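You operate a simulated robot arm through the tools that you are given. There is no shell and no other tool.

You run a simulated robot arm. Do the job below in one go: nothing can be reset, and whatever is moved stays where it is left.

JOB
Band the framed pallet and pull the band to 80 N.
Fine: seat the clip from the tray in its pocket, feed the band round, shut the grey lever, then pump the orange handle, and no higher.
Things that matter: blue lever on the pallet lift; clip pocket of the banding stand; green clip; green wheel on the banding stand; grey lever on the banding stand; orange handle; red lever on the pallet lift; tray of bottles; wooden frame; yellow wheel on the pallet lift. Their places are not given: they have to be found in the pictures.

The check looks at the end state, three seconds after you hand in, the way a careful person would. Anything else that was tipped, shoved, dropped, spilled or broken makes it a failure.

ROBOT AND FRAMES
A 7-joint arm with a fingered hand, fixed in place. Base frame: the origin is on the floor under the middle of its stand, x ahead of it, y to its left, z up. Lengths are in m, angles in rad, forces in N, time in s.
With the tool pointing down near the work surface it reaches from about 0.1 to 0.64 m from the base axis. Its first joint turns from -1.204 to 3.002 rad. Payload 3.2 kg.
The TCP is the grasp point between the finger pads, 0.026 m short of the fingertips. In the tool frame z runs along the fingers and y along their closing line. The gripper opens to 0.088 m; its body begins 0.03 m behind the TCP. The gripper is a hand of 5 fingers: y runs from the thumb to the fingers, the wrist lies at [-0.016, -0.108, -0.172] in the tool frame.
Orientation is that of the tool frame in the base frame, as a unit quaternion [x, y, z, w]. With the fingers straight down and the wrist toward the robot, the tool's x, y and z point along [0, 1, 0], [1, 0, 0] and [0, 0, -1] of the base frame.

CONTROLS
- The arm moves only by the tool drive_tool. Its argument "increments" is a list of rows, each a list of 6 numbers: the shift along the base's x, y, z in m, then the turn, a rotation vector about the base's x, y, z in degrees. In form: [[dx, dy, dz, wx, wy, wz], ...]. A call has 1 to 20 rows; each row is the pose to reach, as a shift and turn from the pose commanded when the call began. A row lasts 0.2 s, in which the tool goes at most 0.05 m and 0.15 rad; a call with a longer step from one row to the next is refused whole. A pose out of reach is approached as far as the arm can. The call stops where the force on the tool passes 70 N (or 10 N more than at its start, if that is more) or the arm is blocked; 0.2 s more then pass. In this call time passes only in rows, and 0.2 s behind the last. The reply holds the time, the measured pose of the TCP, the force on the tool along the base axes, the opening and the grip force, in the units named above and with some noise, with the torque about the TCP (base axes, N m) and any sound that the robot's microphone picked up.
- Cameras (640 x 400 px; columns grow to the right, rows downward): "scene" is fixed at [0.2204, 0.6488, 1.3939]; the picture's right is [-0.97, -0.24, 0.00], its down [-0.12, 0.50, -0.86] and it looks along [0.21, -0.83, -0.52] (base axes); focal length 360 px, centre (320, 200). "wrist" rides on the gripper at [0.067, -0.097, -0.117] in the tool frame; the picture's right is [-0.71, 0.33, -0.62], its down [-0.65, -0.65, 0.39] and it looks along [-0.28, 0.68, 0.68] (tool axes); focal length 234 px, centre (320, 200).
- capture(camera): a new picture of that camera. The clock stands still meanwhile.
- lift_body(by): slides the trunk up (or, below 0, down) by that many m; the arm rides with it, the base frame stays. It gives what a move gives, with no picture.
- set_fingers(index, middle, ring, little, thumb_bend, thumb_turn): sets how far each is bent, from 0 (flat) to 1 (curled in); at 0.3 the hand is open as for a grip, at 0.7 the pads meet at the TCP. One left out holds its place. A second passes; each finger stops where it meets its share of the squeeze, and holds until it gets a number again. It is the only way to open and close the hand. It gives what a move gives, with no picture; readings hold the bend of each and the force on index, middle, ring, little, thumb and palm. thumb_turn goes from beside the hand (0) to across from the fingers (1), as for a grip.
- measure_at(camera, pixels): there is no depth. For up to 12 entries [column, row, z] of the newest picture of that camera ("zoom" is the newest enlarged one), the place [x, y] in the base frame at which the ray of that pixel passes the height z, good to about 0.002 m. The clock stands still meanwhile.
- enlarge(camera, box): a new picture of the part [left, top, right, bottom] of that camera's present view, enlarged. The clock stands still meanwhile.
- finish_job(): hands the job in; it is judged then, once.

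Leave the gripper open and the arm clear of the work at the hand-in unless told otherwise.

The tools are called after "Call:" as name(argument=value, ...) on one line, values as JSON. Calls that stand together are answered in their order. drive_tool: Moves the arm, as the interface text tells. Its arguments: {"type":"object","properties":{"increments":{"type":"array"}},"required":["increments"]} The other tools are called the same way: lift_body (by) moves the trunk up or down; set_fingers (index, middle, ring, little, thumb_bend, thumb_turn) moves the fingers one by one; capture (camera) takes a picture; measure_at (camera, pixels) gives the place at which the rays of pixels pass given heights; enlarge (camera, box) takes an enlarged picture of a part of a camera's view; finish_job () hands the job in.

At the start:

```text
t: 0.0
tool_pos: [0.3702, -0.3977, 1.0726]
ee_rot: [0.707, 0.707, 0.0, 0.0]
ft_force: [-0.3, 0.9, -0.3]
ft_torque: [-0.02, -0.02, -0.01]
gripper_width: 0.0878
grasp_force: 0.1
shape: jaw
bend: [0.3, 0.3, 0.3, 0.3, 0.3, 0.97]
finger forces: [0.0, 0.1, 0.0, 0.0, 0.0, 0.1]
trunk travel left (down, up): [-0.675, 0.165]
```

scene: 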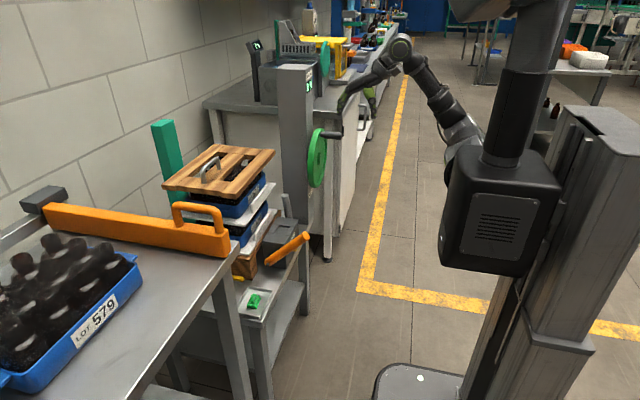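
wrist: 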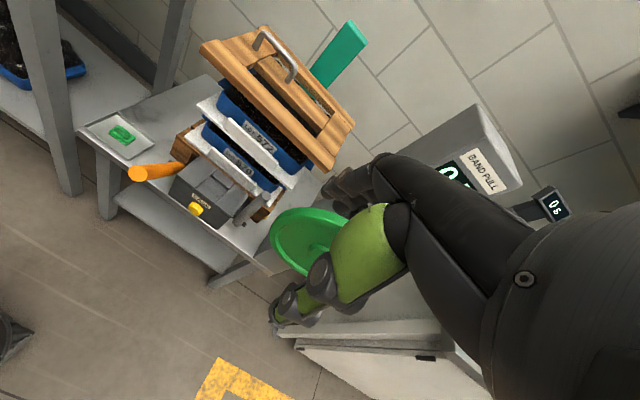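

I see the framed pallet at about (220,170) in the scene view, the green wheel at (316,158), the orange handle at (290,248) and the green clip at (254,301). I'll enlarge these areas to see more detail before moving anything.

Call:
enlarge(camera="scene", box=[150, 110, 350, 340])

Call:
enlarge(camera="scene", box=[220, 0, 400, 130])

Call:
enlarge(camera="wrist", box=[70, 60, 370, 290])

```text
1.74 times, centred on (250, 225) of scene
```

zoom: 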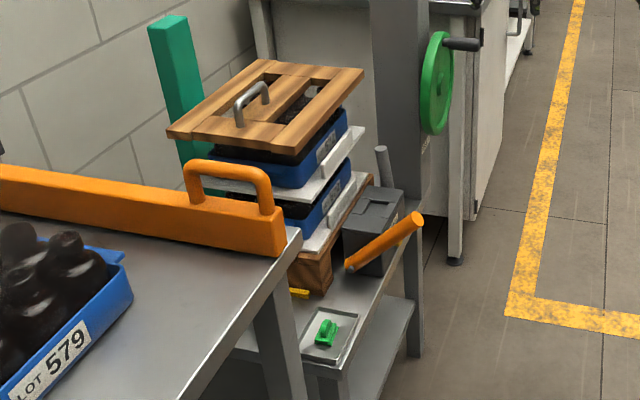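

```text
3.08 times, centred on (310, 65) of scene
```

zoom: 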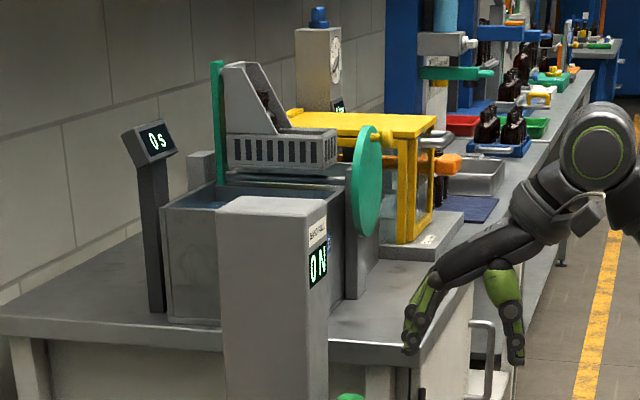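

```text
1.74 times, centred on (220, 175) of wrist
```

zoom: 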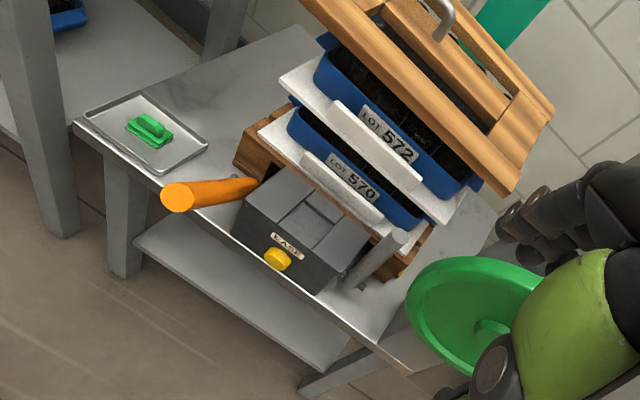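

I see a green clip on a tray at scene (254,301) and wrist (121,135), a grey box marked "EASE" with a yellow button, an orange handle, and a column marked "BAND PULL 0 N". To get heights, I'll cross the rays of both cameras at several heights. I need fresh pictures first.

Call:
measure_at(camera="scene", pixels=[[254, 301, 0.5], [254, 301, 0.6], [254, 301, 0.7], [254, 301, 0.8], [303, 239, 0.6], [303, 239, 0.7], [303, 239, 0.8], [303, 239, 0.9], [316, 158, 0.6], [316, 158, 0.7], [316, 158, 0.8], [316, 158, 0.9]])

Call:
measure_at(camera="wrist", pixels=[[121, 135, 0.5], [121, 135, 0.6], [121, 135, 0.7], [121, 135, 0.8], [138, 174, 0.6], [138, 174, 0.7], [138, 174, 0.8], [138, 174, 0.9], [310, 240, 0.6], [310, 240, 0.7], [310, 240, 0.8], [310, 240, 0.9]])

```text
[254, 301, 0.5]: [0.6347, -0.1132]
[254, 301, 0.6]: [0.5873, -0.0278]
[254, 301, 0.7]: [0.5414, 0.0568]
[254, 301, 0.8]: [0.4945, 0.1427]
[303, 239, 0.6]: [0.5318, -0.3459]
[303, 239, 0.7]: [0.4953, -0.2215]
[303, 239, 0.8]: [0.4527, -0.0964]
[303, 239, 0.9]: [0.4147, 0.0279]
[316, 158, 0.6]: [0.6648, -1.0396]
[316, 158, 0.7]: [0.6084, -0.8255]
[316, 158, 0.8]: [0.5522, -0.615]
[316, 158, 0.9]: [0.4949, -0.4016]
```

```text
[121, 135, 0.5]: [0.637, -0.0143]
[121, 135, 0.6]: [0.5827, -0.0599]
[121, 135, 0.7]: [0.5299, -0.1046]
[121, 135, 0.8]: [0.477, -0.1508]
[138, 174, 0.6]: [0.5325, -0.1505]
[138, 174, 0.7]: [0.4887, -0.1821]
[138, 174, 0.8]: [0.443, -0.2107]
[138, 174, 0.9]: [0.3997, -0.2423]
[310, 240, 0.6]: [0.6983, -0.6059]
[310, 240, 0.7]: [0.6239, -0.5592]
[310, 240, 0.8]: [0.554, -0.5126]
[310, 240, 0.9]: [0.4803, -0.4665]
```

The clip triangulates to about (0.598, -0.049, 0.575), the handle tip to (0.48, -0.19, 0.725) and the wheel to (0.515, -0.484, 0.86). Now I'll zoom tightly on the box, lever and wheel to find the clip pocket and the grey lever.

Call:
enlarge(camera="wrist", box=[160, 130, 300, 230])

Call:
enlarge(camera="scene", box=[225, 190, 325, 290])

Call:
enlarge(camera="wrist", box=[400, 110, 580, 230])

Call:
enlarge(camera="wrist", box=[80, 110, 160, 160])

Call:
enlarge(camera="scene", box=[270, 60, 370, 200])

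```text
4.00 times, centred on (230, 180) of wrist
```

zoom: 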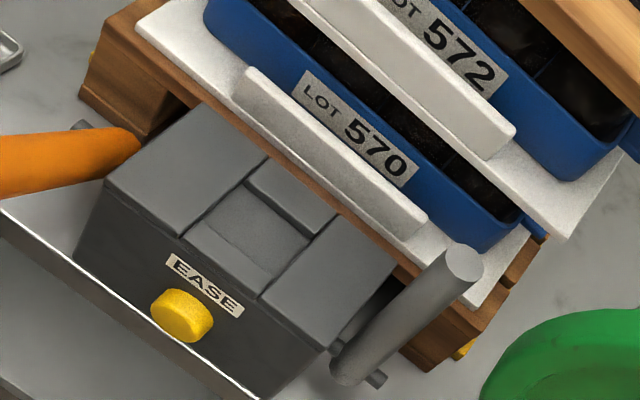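

```text
4.00 times, centred on (275, 240) of scene
```

zoom: 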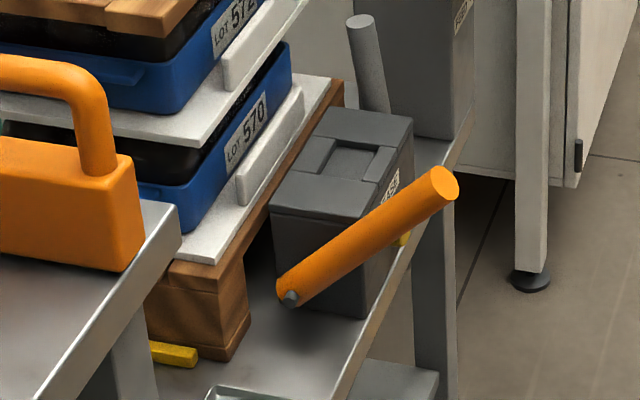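

```text
3.33 times, centred on (490, 170) of wrist
```

zoom: 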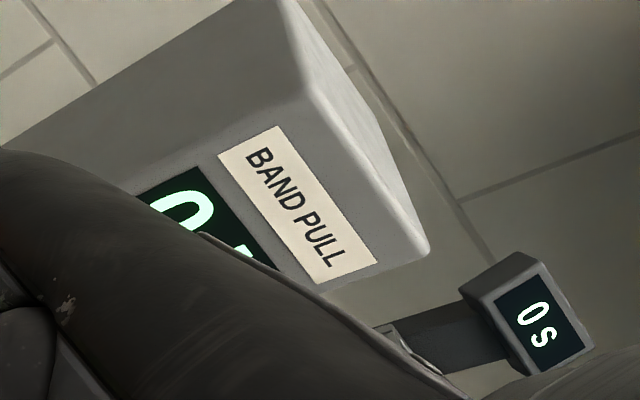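

```text
8.00 times, centred on (120, 135) of wrist
```

zoom: 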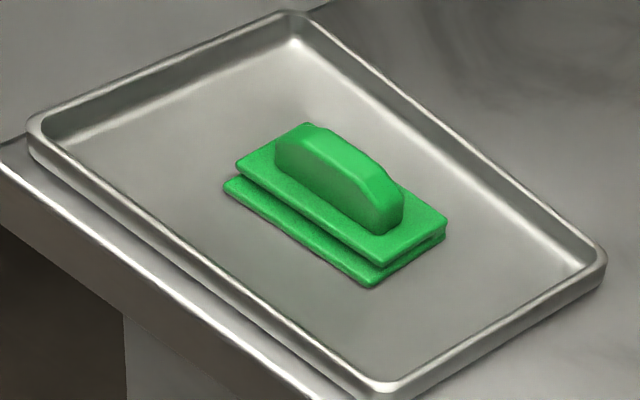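

```text
2.86 times, centred on (320, 130) of scene
```

zoom: 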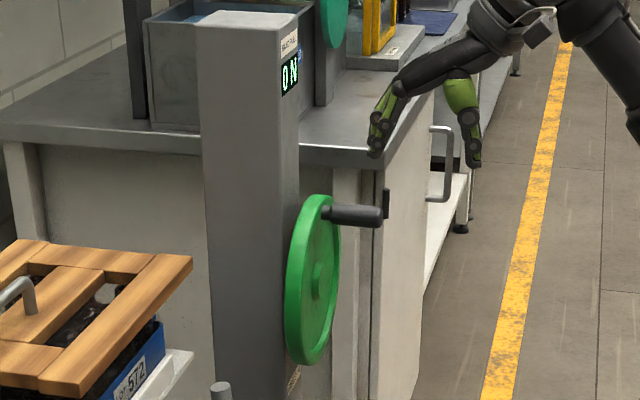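

The clip is a flat two-layer plate with a ridge on top. The pocket is a rectangular recess in the top of the EASE box. I'll re-zoom on the clip and measure its ridge and plate corners.

Call:
enlarge(camera="wrist", box=[80, 110, 160, 160])

Call:
measure_at(camera="zoom", pixels=[[225, 185, 0.56], [372, 283, 0.56], [445, 235, 0.56], [445, 222, 0.57], [238, 163, 0.57], [375, 260, 0.57], [305, 130, 0.585], [385, 180, 0.585], [30, 130, 0.56], [375, 390, 0.56], [605, 260, 0.56], [285, 15, 0.56]])

```text
8.00 times, centred on (120, 135) of wrist
```

zoom: 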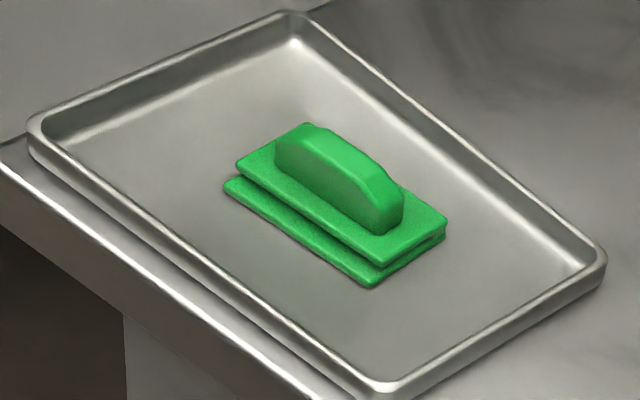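

```text
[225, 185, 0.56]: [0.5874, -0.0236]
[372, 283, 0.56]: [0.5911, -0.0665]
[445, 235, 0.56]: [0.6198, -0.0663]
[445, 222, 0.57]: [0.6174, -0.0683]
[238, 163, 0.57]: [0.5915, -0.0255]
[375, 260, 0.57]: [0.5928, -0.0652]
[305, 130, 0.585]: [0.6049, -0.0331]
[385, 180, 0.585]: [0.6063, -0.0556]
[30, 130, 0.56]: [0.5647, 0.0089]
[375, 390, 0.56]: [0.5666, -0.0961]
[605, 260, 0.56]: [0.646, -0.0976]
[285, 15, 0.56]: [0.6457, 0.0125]
```

The clip's plate is about 0.03 m in x by 0.042 m in y, centred near (0.604, -0.045), with its ridge running along y. The default hand orientation can grip that ridge. Next I'll find the height and extent of the pocket by measuring it in both cameras.

Call:
enlarge(camera="wrist", box=[160, 130, 300, 230])

Call:
measure_at(camera="zoom", pixels=[[270, 160, 0.65], [270, 160, 0.7], [105, 182, 0.65], [105, 182, 0.7], [258, 300, 0.65], [258, 300, 0.7], [180, 237, 0.65], [180, 237, 0.7], [395, 265, 0.65], [395, 265, 0.7], [467, 262, 0.7], [467, 262, 0.8]])

Call:
enlarge(camera="scene", box=[245, 190, 325, 240])

```text
4.00 times, centred on (230, 180) of wrist
```

zoom: 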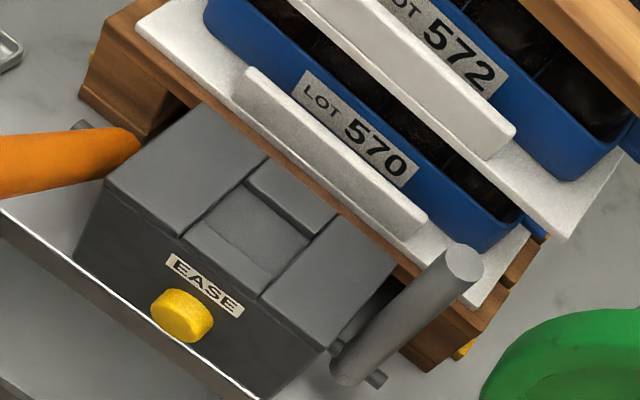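

```text
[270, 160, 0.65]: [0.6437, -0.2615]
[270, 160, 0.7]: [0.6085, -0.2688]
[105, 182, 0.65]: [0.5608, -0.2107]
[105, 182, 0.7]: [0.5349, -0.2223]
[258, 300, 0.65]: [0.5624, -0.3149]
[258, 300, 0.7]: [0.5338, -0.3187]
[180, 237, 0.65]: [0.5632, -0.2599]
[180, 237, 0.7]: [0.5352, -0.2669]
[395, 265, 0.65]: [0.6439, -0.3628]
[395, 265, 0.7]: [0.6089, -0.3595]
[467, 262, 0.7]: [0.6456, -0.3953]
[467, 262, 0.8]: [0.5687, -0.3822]
```

```text
8.00 times, centred on (285, 215) of scene
```

zoom: 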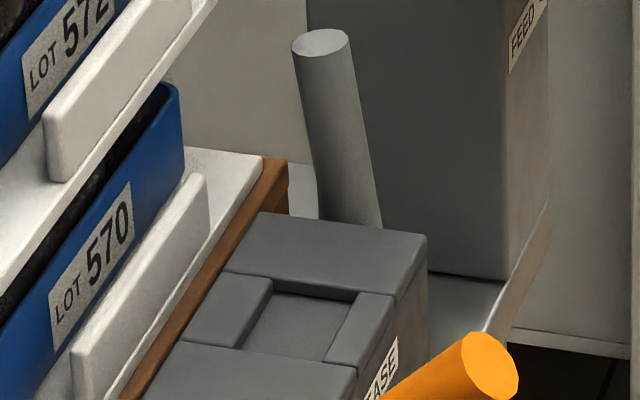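

Call:
measure_at(camera="zoom", pixels=[[262, 212, 0.65], [262, 212, 0.7], [427, 235, 0.65], [427, 235, 0.7], [359, 372, 0.65], [359, 372, 0.7], [320, 42, 0.75], [320, 42, 0.8], [320, 42, 0.85], [273, 282, 0.65], [358, 293, 0.65], [325, 360, 0.65]])

```text
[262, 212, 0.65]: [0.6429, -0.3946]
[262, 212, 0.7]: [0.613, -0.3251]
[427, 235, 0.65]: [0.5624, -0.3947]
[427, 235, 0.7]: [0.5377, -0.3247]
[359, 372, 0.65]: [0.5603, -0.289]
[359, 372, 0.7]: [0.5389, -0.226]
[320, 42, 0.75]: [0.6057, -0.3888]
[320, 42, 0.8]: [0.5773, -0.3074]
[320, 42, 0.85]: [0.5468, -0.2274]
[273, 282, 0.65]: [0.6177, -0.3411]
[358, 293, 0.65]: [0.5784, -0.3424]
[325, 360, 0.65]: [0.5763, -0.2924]
```

Triangulation puts the box top at z≈0.674. The pocket covers about x 0.565..0.605 and y -0.31..-0.26, closed on all four sides. The stack starts close behind it at x≈0.63, so I need a better look. I'll move the hand toward +y, away from the stand, and yaw it -90° so the wrist camera looks at the pocket from the +y side.

Call:
drive_tool(increments=[[0.005, 0.027, 0, 0, 0, -8.1], [0.01, 0.054, 0, 0, 0, -16.2], [0.015, 0.081, 0, 0, 0, -24.3], [0.02, 0.108, 0, 0, 0, -32.4], [0.025, 0.135, 0, 0, 0, -40.5], [0.03, 0.162, 0, 0, 0, -48.6], [0.035, 0.19, 0, 0, 0, -56.7], [0.04, 0.216, -0.01, 0, 0, -64.8], [0.045, 0.243, -0.02, 0, 0, -72.9], [0.05, 0.27, -0.03, 0, 0, -81], [0.06, 0.29, -0.04, 0, 0, -89]])

```text
t: 2.4
tool_pos: [0.4309, -0.1072, 1.0334]
ee_rot: [1.0, 0.008, 0.001, 0.001]
ft_force: [1.1, -0.8, -0.4]
ft_torque: [0.01, 0.01, -0.02]
gripper_width: 0.0876
grasp_force: 0.1
shape: jaw
bend: [0.3, 0.3, 0.3, 0.3, 0.3, 0.97]
finger forces: [0.1, 0.1, 0.1, 0.0, 0.0, 0.1]
trunk travel left (down, up): [-0.675, 0.165]
```

The hand reached the pose with no contact. I'll take both pictures.

Call:
capture(camera="wrist")

Call:
capture(camera="scene")

```text
taken
```

wrist: 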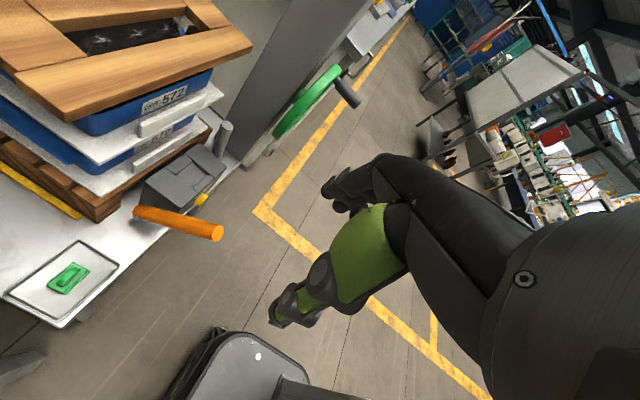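

```text
taken
```

scene: 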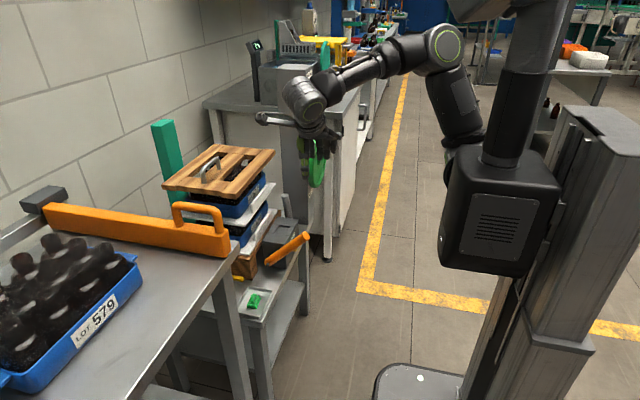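

The wrist camera now shows the box and pocket from the +y side at (185,180), with the stack behind it. I'll zoom in on the pocket, the stack edges and the wheel.

Call:
enlarge(camera="wrist", box=[120, 100, 280, 200])

Call:
measure_at(camera="zoom", pixels=[[100, 20, 0.7], [200, 230, 0.674], [320, 200, 0.674]])

Call:
enlarge(camera="wrist", box=[0, 80, 240, 230])

Call:
enlarge(camera="wrist", box=[220, 40, 380, 160])

```text
4.00 times, centred on (200, 150) of wrist
```

zoom: 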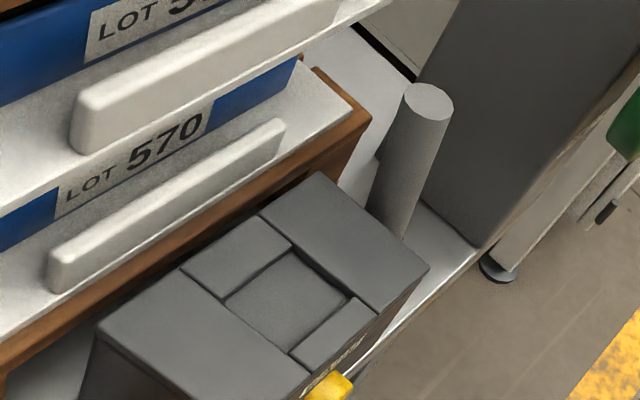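

```text
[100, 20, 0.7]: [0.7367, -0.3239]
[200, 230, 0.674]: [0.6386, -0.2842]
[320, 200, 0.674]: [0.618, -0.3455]
```

```text
2.67 times, centred on (120, 155) of wrist
```

zoom: 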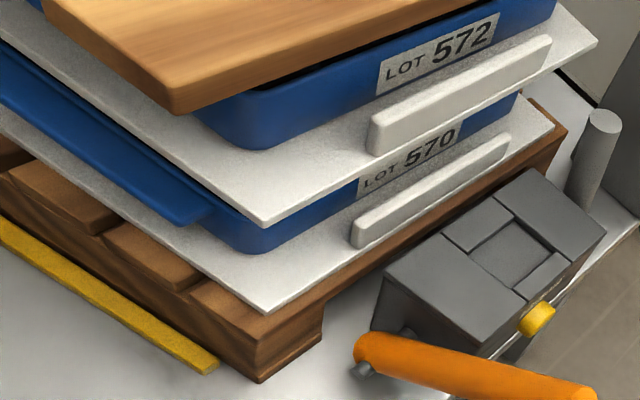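

```text
3.33 times, centred on (300, 100) of wrist
```

zoom: 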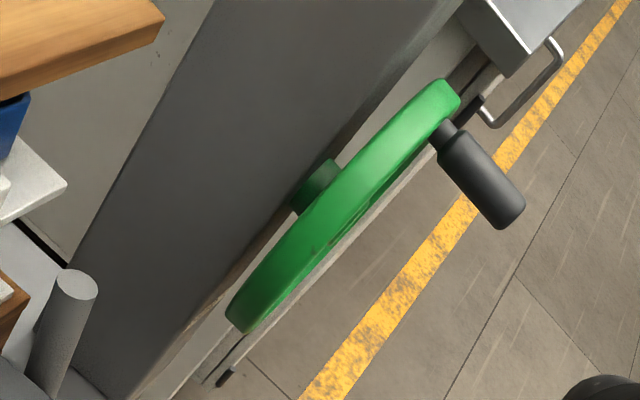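

The wheel, its knob (sticking out toward -x), the grey lever post and the pocket are all clearly visible. I'll measure the pocket corners at the box-top height in a fresh zoom.

Call:
enlarge(camera="wrist", box=[120, 100, 280, 200])

Call:
measure_at(camera="zoom", pixels=[[320, 172, 0.674], [428, 268, 0.674], [100, 335, 0.674], [260, 215, 0.674], [377, 312, 0.674], [183, 270, 0.674], [288, 353, 0.674], [293, 243, 0.674], [358, 297, 0.674], [222, 300, 0.674], [260, 365, 0.674], [305, 372, 0.674]])

Call:
measure_at(camera="zoom", pixels=[[428, 100, 0.7], [428, 100, 0.75], [428, 100, 0.8], [85, 95, 0.7], [85, 95, 0.8], [80, 155, 0.7], [80, 155, 0.8], [50, 255, 0.65], [50, 255, 0.7], [280, 120, 0.65], [280, 120, 0.7], [385, 238, 0.56]])

```text
4.00 times, centred on (200, 150) of wrist
```

zoom: 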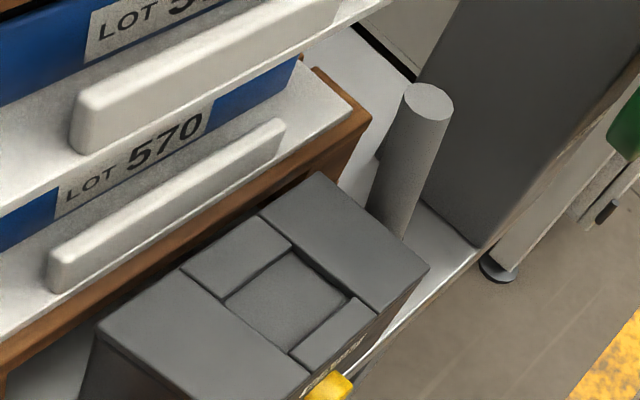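

```text
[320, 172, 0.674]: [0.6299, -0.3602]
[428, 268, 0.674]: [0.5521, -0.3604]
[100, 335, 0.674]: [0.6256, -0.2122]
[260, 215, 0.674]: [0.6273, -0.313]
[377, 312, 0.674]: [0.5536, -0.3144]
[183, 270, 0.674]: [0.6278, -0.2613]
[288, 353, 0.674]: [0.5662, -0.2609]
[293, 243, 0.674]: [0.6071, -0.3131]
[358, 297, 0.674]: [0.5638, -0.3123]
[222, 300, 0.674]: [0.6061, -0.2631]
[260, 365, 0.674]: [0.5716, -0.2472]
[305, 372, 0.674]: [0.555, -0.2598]
```

```text
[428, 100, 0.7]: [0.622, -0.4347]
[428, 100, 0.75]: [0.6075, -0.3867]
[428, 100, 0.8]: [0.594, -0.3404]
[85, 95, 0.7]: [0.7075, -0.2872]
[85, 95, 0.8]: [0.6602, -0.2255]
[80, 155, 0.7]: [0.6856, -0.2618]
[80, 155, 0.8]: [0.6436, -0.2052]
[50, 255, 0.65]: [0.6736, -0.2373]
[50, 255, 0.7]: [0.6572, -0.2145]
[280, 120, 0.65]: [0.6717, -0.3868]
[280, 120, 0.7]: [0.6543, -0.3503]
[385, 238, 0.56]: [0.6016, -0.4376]
```

The box top spans x 0.552..0.629 and y -0.360..-0.212. The pocket centre is about (0.586, -0.287), 0.041 by 0.051 m. The lever top is near (0.608, -0.389, 0.749). Next I'll zoom on the clip, the lever and the FEED label, and measure the stack edges.

Call:
enlarge(camera="wrist", box=[30, 250, 110, 300])

Call:
enlarge(camera="scene", box=[230, 285, 278, 315])

Call:
enlarge(camera="scene", box=[285, 165, 345, 225])

Call:
enlarge(camera="wrist", box=[195, 110, 245, 170])

Call:
enlarge(camera="scene", box=[240, 90, 360, 180])

```text
8.00 times, centred on (70, 275) of wrist
```

zoom: 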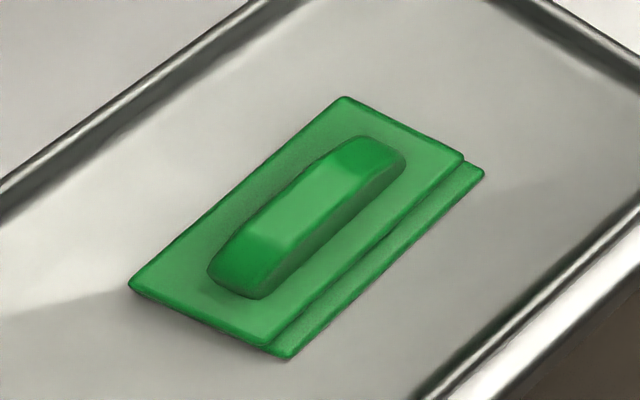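

```text
13.33 times, centred on (254, 300) of scene
```

zoom: 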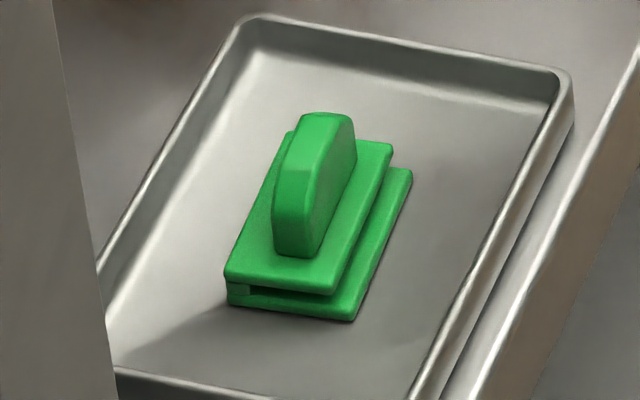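

```text
6.67 times, centred on (315, 195) of scene
```

zoom: 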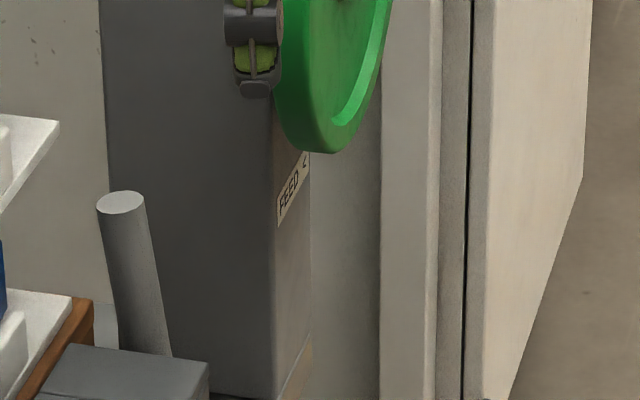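

```text
6.67 times, centred on (220, 140) of wrist
```

zoom: 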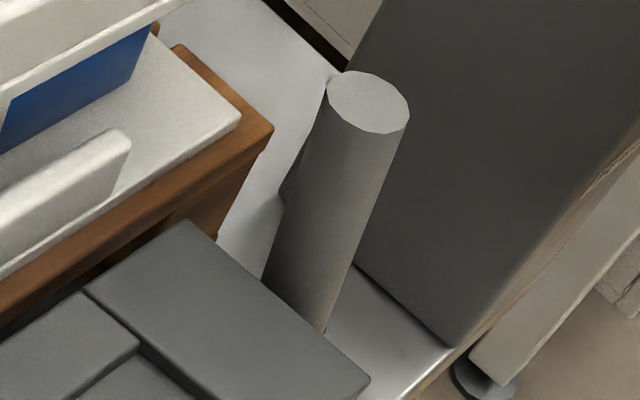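

```text
4.44 times, centred on (300, 135) of scene
```

zoom: 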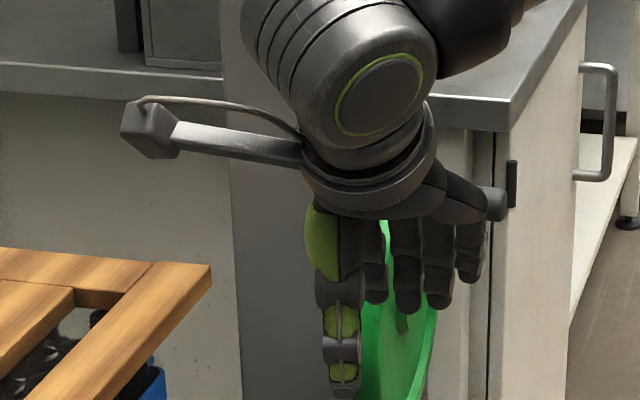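

The clip is a C-shaped clip: two plates with an upright ridge about 10 mm thick, 30 mm long and 20 mm high. The FEED label is on the column below the wheel. I'll measure the clip and the tray in this wrist view.

Call:
enlarge(camera="wrist", box=[30, 250, 110, 300])

Call:
measure_at(camera="zoom", pixels=[[345, 98, 0.5746], [463, 157, 0.5746], [265, 345, 0.5746], [130, 287, 0.5746], [484, 175, 0.563], [288, 358, 0.563], [405, 155, 0.5746], [245, 298, 0.5746], [208, 275, 0.5746], [345, 140, 0.593], [392, 155, 0.593], [275, 250, 0.593]])

Call:
enlarge(camera="scene", box=[230, 285, 278, 315])

Call:
measure_at(camera="zoom", pixels=[[225, 275, 0.5746], [332, 292, 0.5746], [393, 147, 0.5746], [228, 303, 0.563], [355, 320, 0.563], [412, 172, 0.563], [322, 253, 0.5746], [278, 253, 0.5746], [357, 155, 0.5746], [330, 113, 0.593], [570, 75, 0.575], [255, 15, 0.575]])

```text
8.00 times, centred on (70, 275) of wrist
```

zoom: 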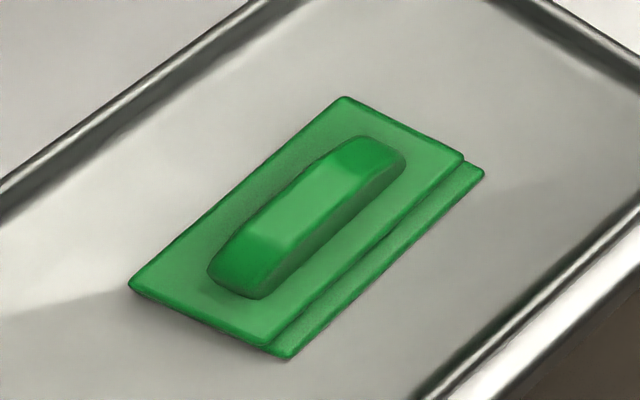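

```text
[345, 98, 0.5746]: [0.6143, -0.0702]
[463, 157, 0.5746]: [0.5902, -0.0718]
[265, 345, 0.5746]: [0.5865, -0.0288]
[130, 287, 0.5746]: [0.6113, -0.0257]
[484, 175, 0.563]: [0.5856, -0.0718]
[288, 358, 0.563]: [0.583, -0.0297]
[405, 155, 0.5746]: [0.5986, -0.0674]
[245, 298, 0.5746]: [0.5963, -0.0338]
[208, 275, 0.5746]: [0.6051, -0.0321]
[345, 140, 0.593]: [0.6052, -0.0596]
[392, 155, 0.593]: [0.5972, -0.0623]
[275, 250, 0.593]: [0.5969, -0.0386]
```

```text
13.33 times, centred on (254, 300) of scene
```

zoom: 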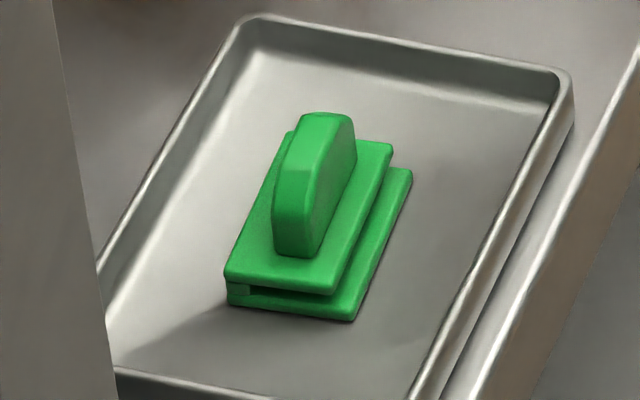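

```text
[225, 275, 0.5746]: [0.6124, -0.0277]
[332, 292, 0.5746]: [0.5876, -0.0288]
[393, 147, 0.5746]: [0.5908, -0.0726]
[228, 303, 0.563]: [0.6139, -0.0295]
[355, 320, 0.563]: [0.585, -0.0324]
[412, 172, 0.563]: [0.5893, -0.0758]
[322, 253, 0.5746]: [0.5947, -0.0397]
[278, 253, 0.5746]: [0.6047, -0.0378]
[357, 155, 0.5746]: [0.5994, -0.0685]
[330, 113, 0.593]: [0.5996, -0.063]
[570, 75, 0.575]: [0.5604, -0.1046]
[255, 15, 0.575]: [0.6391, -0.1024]
```

The clip is rotated about +4° from the axes. Its ridge centre is near (0.601, -0.050), its upper plate top is at about z 0.575 and its ridge top at about 0.593. I'll stay high and move above the clip with the hand back in the default orientation, yawed +4°.

Call:
drive_tool(increments=[[0.01, 0.005, 0, 0, 0, 7.78], [0.02, 0.01, 0, 0, 0, 15.56], [0.03, 0.015, 0, 0, 0, 23.34], [0.04, 0.02, 0, 0, 0, 31.12], [0.055, 0.025, 0, 0, 0, 38.9], [0.07, 0.03, 0, 0, 0, 46.68], [0.085, 0.035, 0, 0, 0, 54.46], [0.1, 0.04, 0, 0, 0, 62.24], [0.115, 0.045, 0, 0, 0, 70.02], [0.13, 0.05, 0, 0, 0, 77.8], [0.15, 0.055, 0, 0, 0, 85.58], [0.17, 0.057, 0, 0, 0, 93.3]])

Call:
capture(camera="scene")

Call:
enlarge(camera="scene", box=[160, 40, 400, 190])

Call:
capture(camera="wrist")

```text
t: 5.0
tool_pos: [0.6017, -0.0513, 1.0329]
ee_rot: [0.679, 0.734, 0.001, -0.001]
ft_force: [-0.2, -0.2, 1.0]
ft_torque: [0.02, 0.02, 0.0]
gripper_width: 0.0877
grasp_force: 0.1
shape: jaw
bend: [0.3, 0.3, 0.3, 0.3, 0.3, 0.97]
finger forces: [0.0, 0.0, 0.1, 0.1, 0.0, 0.0]
trunk travel left (down, up): [-0.675, 0.165]
```

```text
taken
```

scene: 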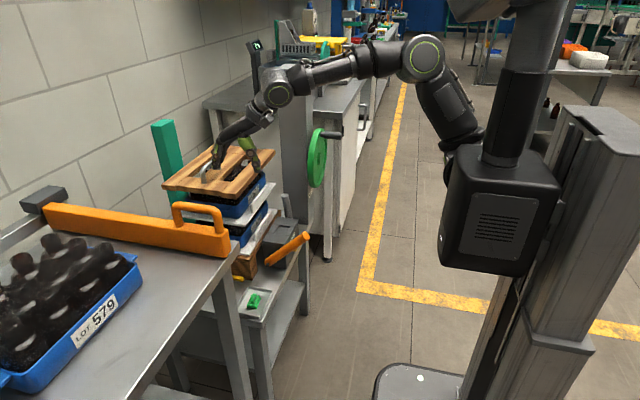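

```text
2.67 times, centred on (280, 115) of scene
```

zoom: 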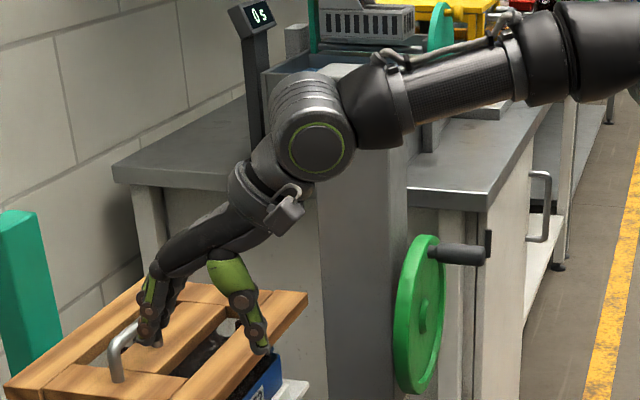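

```text
taken
```

wrist: 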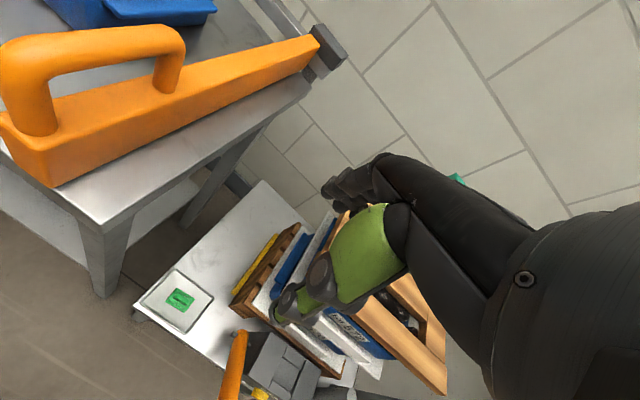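

The hand in profile shows the knuckles about 0.03 m out from the TCP on the finger side and about 0.07 m above it. I'll stay at this height and test whether the spot above the pocket at (0.5875, -0.287) is reachable with the tool straight down.

Call:
drive_tool(increments=[[-0.002, -0.04, 0, 0, 0, -1], [-0.005, -0.08, 0, 0, 0, -2], [-0.008, -0.12, 0, 0, 0, -3], [-0.011, -0.16, 0, 0, 0, -4], [-0.013, -0.2, 0, 0, 0, -4.3], [-0.0135, -0.236, 0, 0, 0, -4.3]])

Call:
enlarge(camera="scene", box=[160, 60, 360, 260])

Call:
capture(camera="wrist")

```text
t: 6.4
tool_pos: [0.5851, -0.2884, 1.0328]
ee_rot: [0.707, 0.707, 0.0, -0.001]
ft_force: [-0.8, 1.1, -0.1]
ft_torque: [0.01, 0.01, 0.0]
gripper_width: 0.0876
grasp_force: 0.0
shape: jaw
bend: [0.3, 0.3, 0.3, 0.3, 0.3, 0.97]
finger forces: [0.0, 0.0, 0.0, 0.1, 0.0, 0.0]
trunk travel left (down, up): [-0.675, 0.165]
```

```text
2.00 times, centred on (260, 160) of scene
```

zoom: 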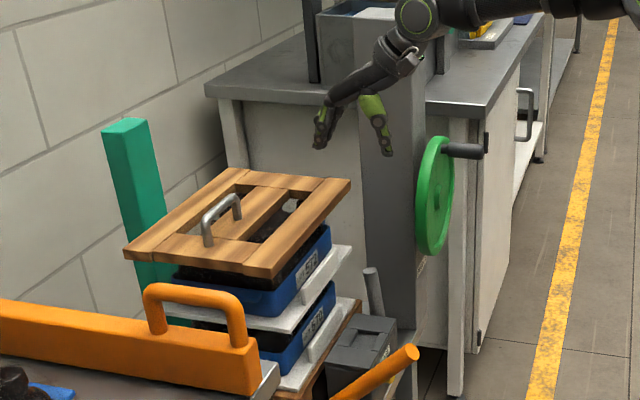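

```text
taken
```

wrist: 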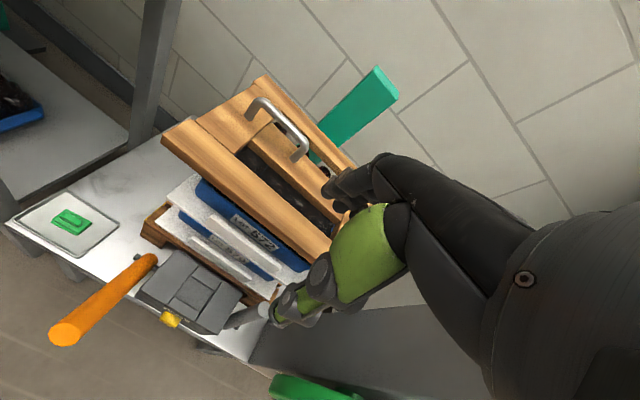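

The spot above the pocket is reachable with the tool straight down. Next I'll measure how far the stack and frame overhang toward the box, using both cameras.

Call:
enlarge(camera="wrist", box=[130, 120, 330, 345])

Call:
measure_at(camera="zoom", pixels=[[320, 200, 0.7], [320, 200, 0.8]])

Call:
measure_at(camera="scene", pixels=[[235, 198, 0.8], [235, 198, 0.85], [235, 198, 0.9], [275, 155, 0.85], [275, 155, 0.9]])

```text
1.78 times, centred on (230, 232) of wrist
```

zoom: 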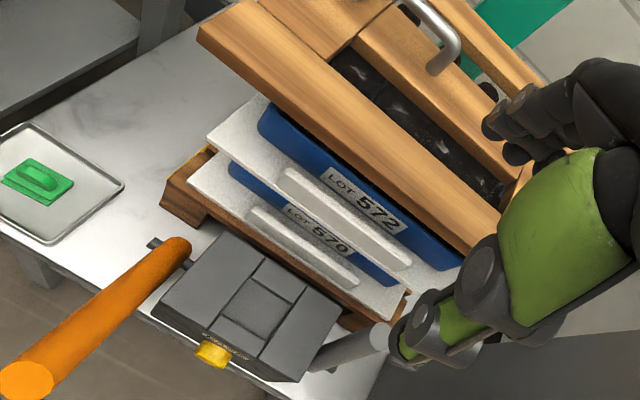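

```text
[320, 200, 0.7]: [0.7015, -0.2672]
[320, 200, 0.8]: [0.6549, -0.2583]
```

```text
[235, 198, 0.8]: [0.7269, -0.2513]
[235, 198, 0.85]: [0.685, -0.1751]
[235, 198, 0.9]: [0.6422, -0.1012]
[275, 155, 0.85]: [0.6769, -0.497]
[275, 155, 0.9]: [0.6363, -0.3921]
```

Call:
measure_at(camera="wrist", pixels=[[162.6, 142, 0.8], [162.6, 142, 0.85], [162.6, 142, 0.9], [328, 262, 0.85], [167, 195, 0.7], [167, 195, 0.75], [156, 225, 0.65], [280, 268, 0.72], [280, 268, 0.75], [260, 283, 0.65], [270, 308, 0.75], [143, 262, 0.62]])

```text
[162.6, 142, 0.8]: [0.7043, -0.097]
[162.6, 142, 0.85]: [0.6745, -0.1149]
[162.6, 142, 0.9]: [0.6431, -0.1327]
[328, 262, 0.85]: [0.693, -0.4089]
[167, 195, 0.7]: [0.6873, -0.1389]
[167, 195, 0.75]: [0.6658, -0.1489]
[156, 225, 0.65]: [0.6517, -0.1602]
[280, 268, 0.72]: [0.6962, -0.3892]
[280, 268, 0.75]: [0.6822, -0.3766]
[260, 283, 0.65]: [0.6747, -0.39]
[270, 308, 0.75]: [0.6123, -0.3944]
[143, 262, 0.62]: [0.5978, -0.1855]
```

The stack's front face is at about x 0.648 all the way up, with the frame at 0.655 and z 0.883. A straight-down hand over the pocket therefore clears it if I don't open wide. I'll curl ring and little out of the way and set thumb, index and middle to a half-open pinch.

Call:
set_fingers(index=0.45, middle=0.45, ring=1.0, little=1.0, thumb_bend=0.45)

Call:
drive_tool(increments=[[0.002, 0.04, 0, 0, 0, 1], [0.005, 0.08, 0, 0, 0, 2], [0.008, 0.12, 0, 0, 0, 3], [0.011, 0.16, 0, 0, 0, 4], [0.013, 0.2, 0, 0, 0, 4.3], [0.0145, 0.237, 0, 0, 0, 4.3], [0.0145, 0.237, 0, 0, 0, 4.3]])

Call:
enlarge(camera="scene", box=[180, 80, 320, 200])

Call:
capture(camera="wrist")

```text
t: 7.4
tool_pos: [0.5855, -0.2875, 1.0335]
ee_rot: [0.706, 0.708, 0.0, -0.001]
ft_force: [0.2, -0.3, 0.1]
ft_torque: [0.01, -0.02, -0.04]
gripper_width: 0.0569
grasp_force: 0.0
shape: fingers
bend: [0.45, 0.45, 1.0, 1.0, 0.45, 0.97]
finger forces: [0.0, 0.0, 0.1, 0.0, 0.0, 0.0]
trunk travel left (down, up): [-0.675, 0.165]
```

```text
t: 9.0
tool_pos: [0.5997, -0.0517, 1.0323]
ee_rot: [0.68, 0.734, 0.001, 0.0]
ft_force: [-0.8, 0.0, 1.1]
ft_torque: [0.02, 0.01, -0.02]
gripper_width: 0.0567
grasp_force: 0.1
shape: fingers
bend: [0.45, 0.45, 1.0, 1.0, 0.45, 0.97]
finger forces: [0.0, 0.0, 0.1, 0.0, 0.0, 0.0]
trunk travel left (down, up): [-0.675, 0.165]
```

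```text
3.33 times, centred on (250, 140) of scene
```

zoom: 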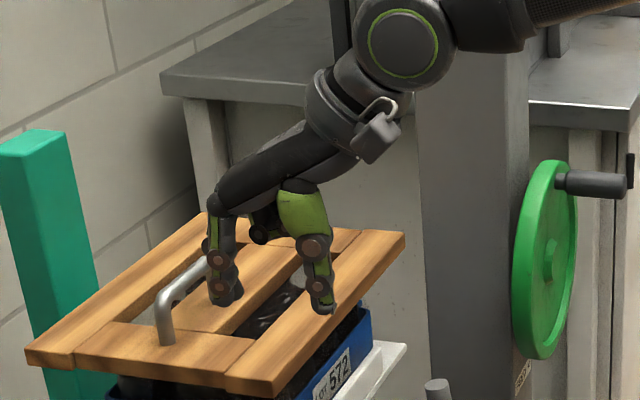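

```text
taken
```

wrist: 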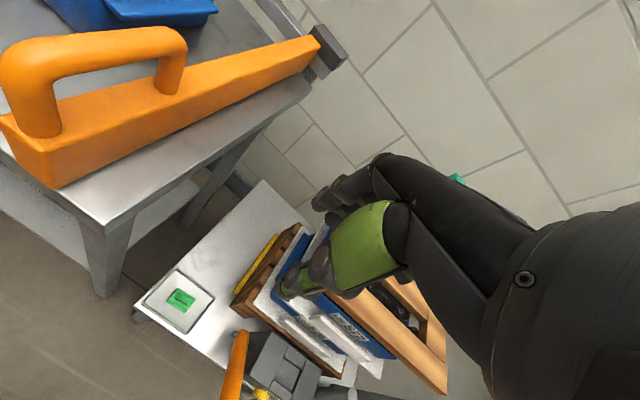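

Thumb and index/middle form a clear pinch, with the gap at about 0.057 m. Before lowering, I'll check where the near table's corner and the orange rail end are relative to the hand's path.

Call:
measure_at(camera="scene", pixels=[[238, 260, 0.65], [238, 260, 0.7], [238, 260, 0.75], [229, 240, 0.75], [229, 240, 0.8], [229, 240, 0.85]])

Call:
measure_at(camera="wrist", pixels=[[100, 228, 0.65], [100, 228, 0.7], [100, 228, 0.75], [46, 185, 0.75], [46, 185, 0.8], [46, 185, 0.85]])

```text
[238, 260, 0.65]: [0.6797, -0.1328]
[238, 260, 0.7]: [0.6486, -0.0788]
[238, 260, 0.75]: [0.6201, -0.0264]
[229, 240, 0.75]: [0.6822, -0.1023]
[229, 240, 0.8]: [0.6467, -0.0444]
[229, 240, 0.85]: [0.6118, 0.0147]
```

```text
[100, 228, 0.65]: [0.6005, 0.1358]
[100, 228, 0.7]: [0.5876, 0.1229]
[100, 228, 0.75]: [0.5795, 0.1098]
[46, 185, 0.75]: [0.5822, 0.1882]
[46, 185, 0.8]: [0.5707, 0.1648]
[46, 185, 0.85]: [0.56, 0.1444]
```

The near table's corner is at about (0.562, 0.083, 0.854), which leaves roughly 0.05 m beside the hand's camera. I'll lower the trunk by 0.33 m, bringing the TCP to z≈0.70 above the clip.

Call:
lift_body(by=-0.33)

Call:
capture(camera="scene")

Call:
capture(camera="wrist")

```text
t: 12.2
tool_pos: [0.5995, -0.0506, 0.7033]
ee_rot: [0.679, 0.734, -0.001, 0.0]
ft_force: [0.6, -0.1, 0.4]
ft_torque: [0.0, -0.01, 0.04]
gripper_width: 0.0571
grasp_force: 0.1
shape: fingers
bend: [0.45, 0.45, 1.0, 1.0, 0.45, 0.97]
finger forces: [0.1, 0.0, 0.1, 0.0, 0.0, 0.0]
trunk travel left (down, up): [-0.345, 0.495]
```

```text
taken
```

scene: 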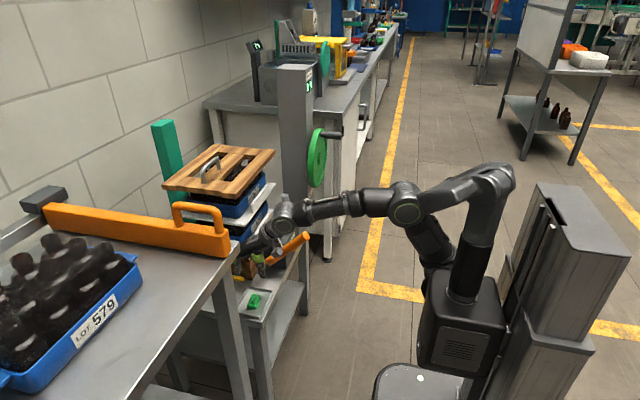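

```text
taken
```

wrist: 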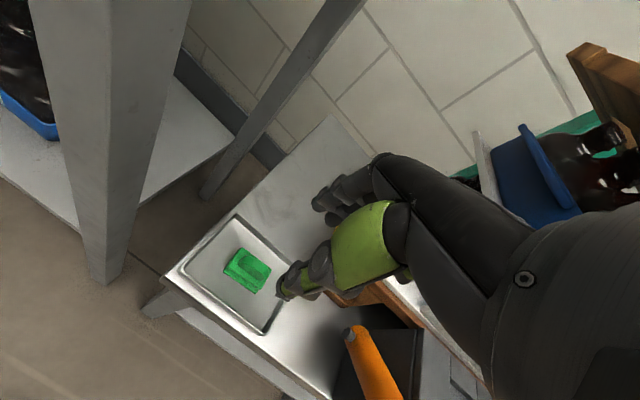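

The hand is above the tray without contact. I'll zoom in on the clip to re-check its position before going down.

Call:
enlarge(camera="wrist", box=[200, 220, 320, 320])

Call:
enlarge(camera="scene", box=[220, 190, 320, 320])

```text
4.00 times, centred on (260, 270) of wrist
```

zoom: 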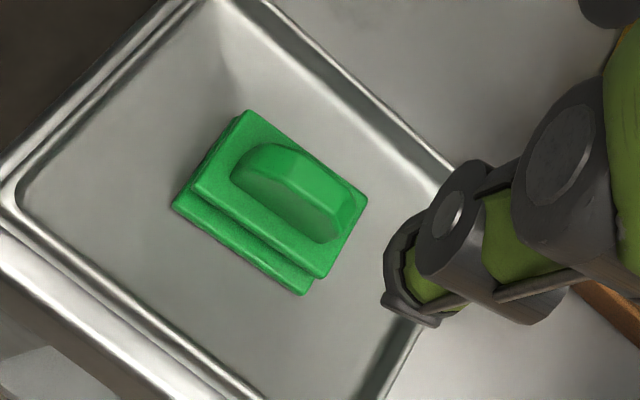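

```text
3.08 times, centred on (270, 255) of scene
```

zoom: 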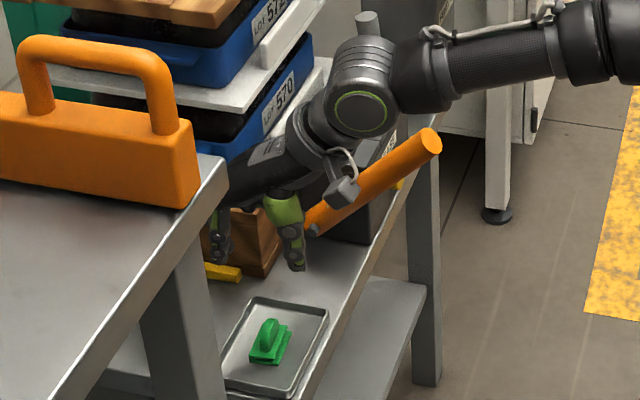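

Call:
enlarge(camera="wrist", box=[200, 220, 320, 320])

Call:
measure_at(camera="zoom", pixels=[[248, 110, 0.575], [367, 200, 0.575], [325, 278, 0.575], [195, 190, 0.575], [172, 205, 0.563], [305, 293, 0.563], [230, 172, 0.575], [325, 243, 0.575], [275, 145, 0.595], [355, 200, 0.595], [260, 160, 0.595], [10, 165, 0.575]])

```text
4.00 times, centred on (260, 270) of wrist
```

zoom: 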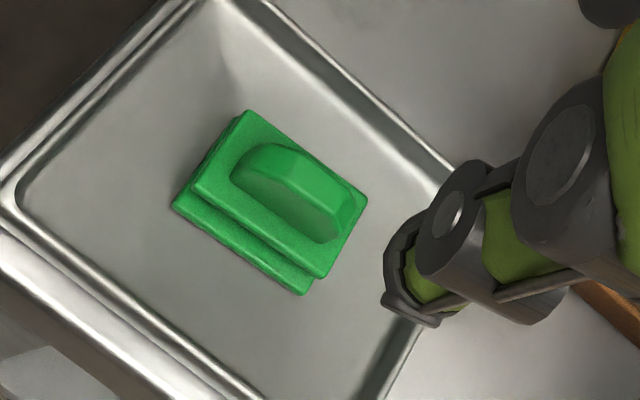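

```text
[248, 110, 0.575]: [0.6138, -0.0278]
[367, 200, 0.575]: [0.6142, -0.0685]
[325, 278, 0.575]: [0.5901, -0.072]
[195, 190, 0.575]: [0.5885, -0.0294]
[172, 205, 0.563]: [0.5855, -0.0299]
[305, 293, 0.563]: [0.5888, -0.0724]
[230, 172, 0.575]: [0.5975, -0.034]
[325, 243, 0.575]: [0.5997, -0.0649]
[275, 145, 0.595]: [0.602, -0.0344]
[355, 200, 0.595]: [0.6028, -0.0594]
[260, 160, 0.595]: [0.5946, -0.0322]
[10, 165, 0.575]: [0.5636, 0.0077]
```

The clip ridge centre is at about (0.602, -0.050), matching the TCP. I'll narrow the pinch to about 0.035 m so the thumb clears the tray rim, then descend to z≈0.64 for another look.

Call:
set_fingers(index=0.56, middle=0.56, thumb_bend=0.56)

Call:
drive_tool(increments=[[0, 0, -0.02, 0, 0, 0], [0, 0, -0.04, 0, 0, 0], [0, 0, -0.06, 0, 0, 0], [0, 0, -0.06, 0, 0, 0]])

Call:
enlarge(camera="wrist", box=[220, 200, 380, 320])

Call:
enlarge(camera="scene", box=[225, 240, 295, 310])

```text
t: 13.2
tool_pos: [0.5991, -0.0507, 0.7032]
ee_rot: [0.68, 0.733, 0.0, 0.0]
ft_force: [0.2, -0.1, 0.1]
ft_torque: [-0.03, -0.01, 0.01]
gripper_width: 0.033
grasp_force: 0.0
shape: fingers
bend: [0.56, 0.56, 1.0, 1.0, 0.56, 0.97]
finger forces: [0.0, 0.1, 0.0, 0.0, 0.0, 0.0]
trunk travel left (down, up): [-0.345, 0.495]
```

```text
t: 14.2
tool_pos: [0.5984, -0.0507, 0.6438]
ee_rot: [0.68, 0.734, 0.0, 0.0]
ft_force: [-0.6, 0.5, -0.2]
ft_torque: [-0.01, -0.04, 0.01]
gripper_width: 0.0331
grasp_force: 0.1
shape: fingers
bend: [0.56, 0.56, 1.0, 1.0, 0.56, 0.97]
finger forces: [0.0, 0.0, 0.0, 0.1, 0.0, 0.0]
trunk travel left (down, up): [-0.345, 0.495]
```

```text
3.33 times, centred on (300, 260) of wrist
```

zoom: 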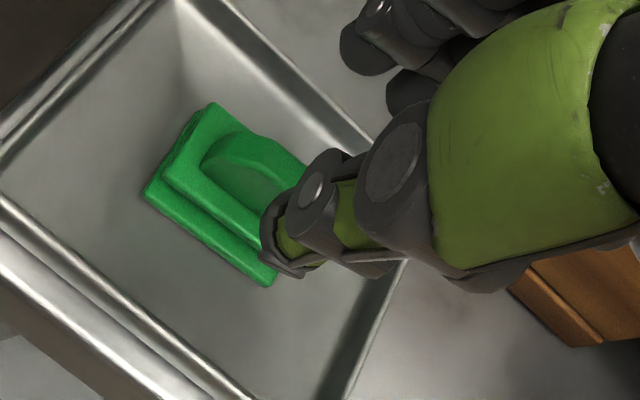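

```text
5.71 times, centred on (260, 275) of scene
```

zoom: 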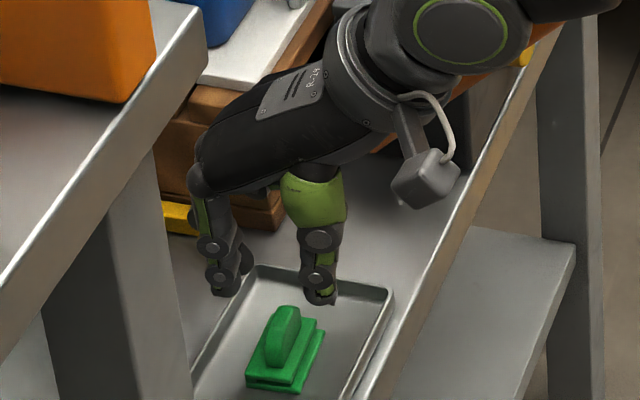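

The fingertips straddle the ridge to within a couple of mm. I'll lower by another 0.038 m in small steps to put the tips just above the clip's upper plate, watching the force.

Call:
drive_tool(increments=[[0.001, 0, -0.01, 0, 0, 0], [0.001, 0, -0.02, 0, 0, 0], [0.001, 0, -0.03, 0, 0, 0], [0.001, 0, -0.037, 0, 0, 0], [0.001, 0, -0.037, 0, 0, 0]])

Call:
enlarge(camera="wrist", box=[220, 200, 380, 320])

Call:
enlarge(camera="scene", box=[225, 260, 285, 315])

```text
t: 15.4
tool_pos: [0.601, -0.0509, 0.6075]
ee_rot: [0.679, 0.734, 0.0, 0.001]
ft_force: [-0.1, -0.7, -0.1]
ft_torque: [-0.01, -0.01, 0.01]
gripper_width: 0.0328
grasp_force: 0.1
shape: fingers
bend: [0.56, 0.56, 1.0, 1.0, 0.56, 0.97]
finger forces: [0.0, 0.1, 0.2, 0.1, 0.0, 0.0]
trunk travel left (down, up): [-0.345, 0.495]
```

```text
3.33 times, centred on (300, 260) of wrist
```

zoom: 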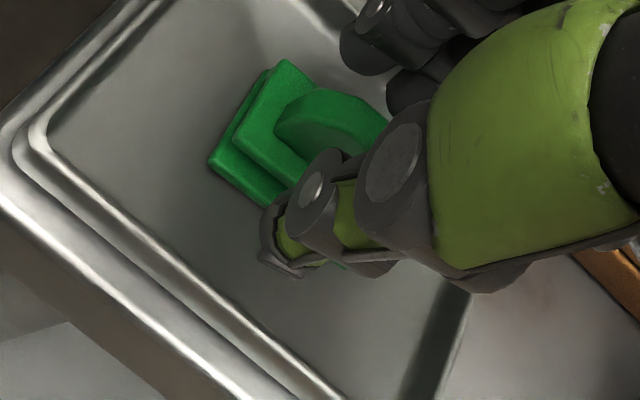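

```text
7.27 times, centred on (255, 288) of scene
```

zoom: 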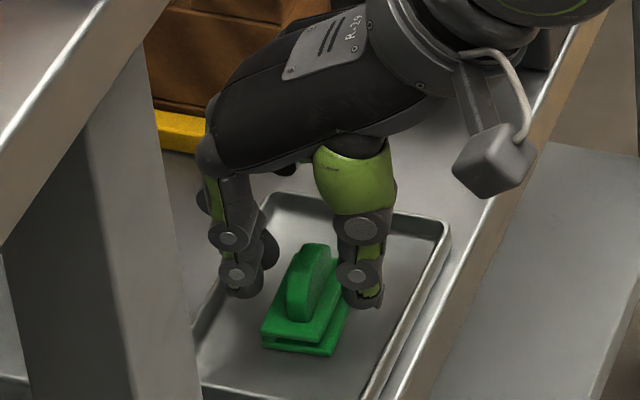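

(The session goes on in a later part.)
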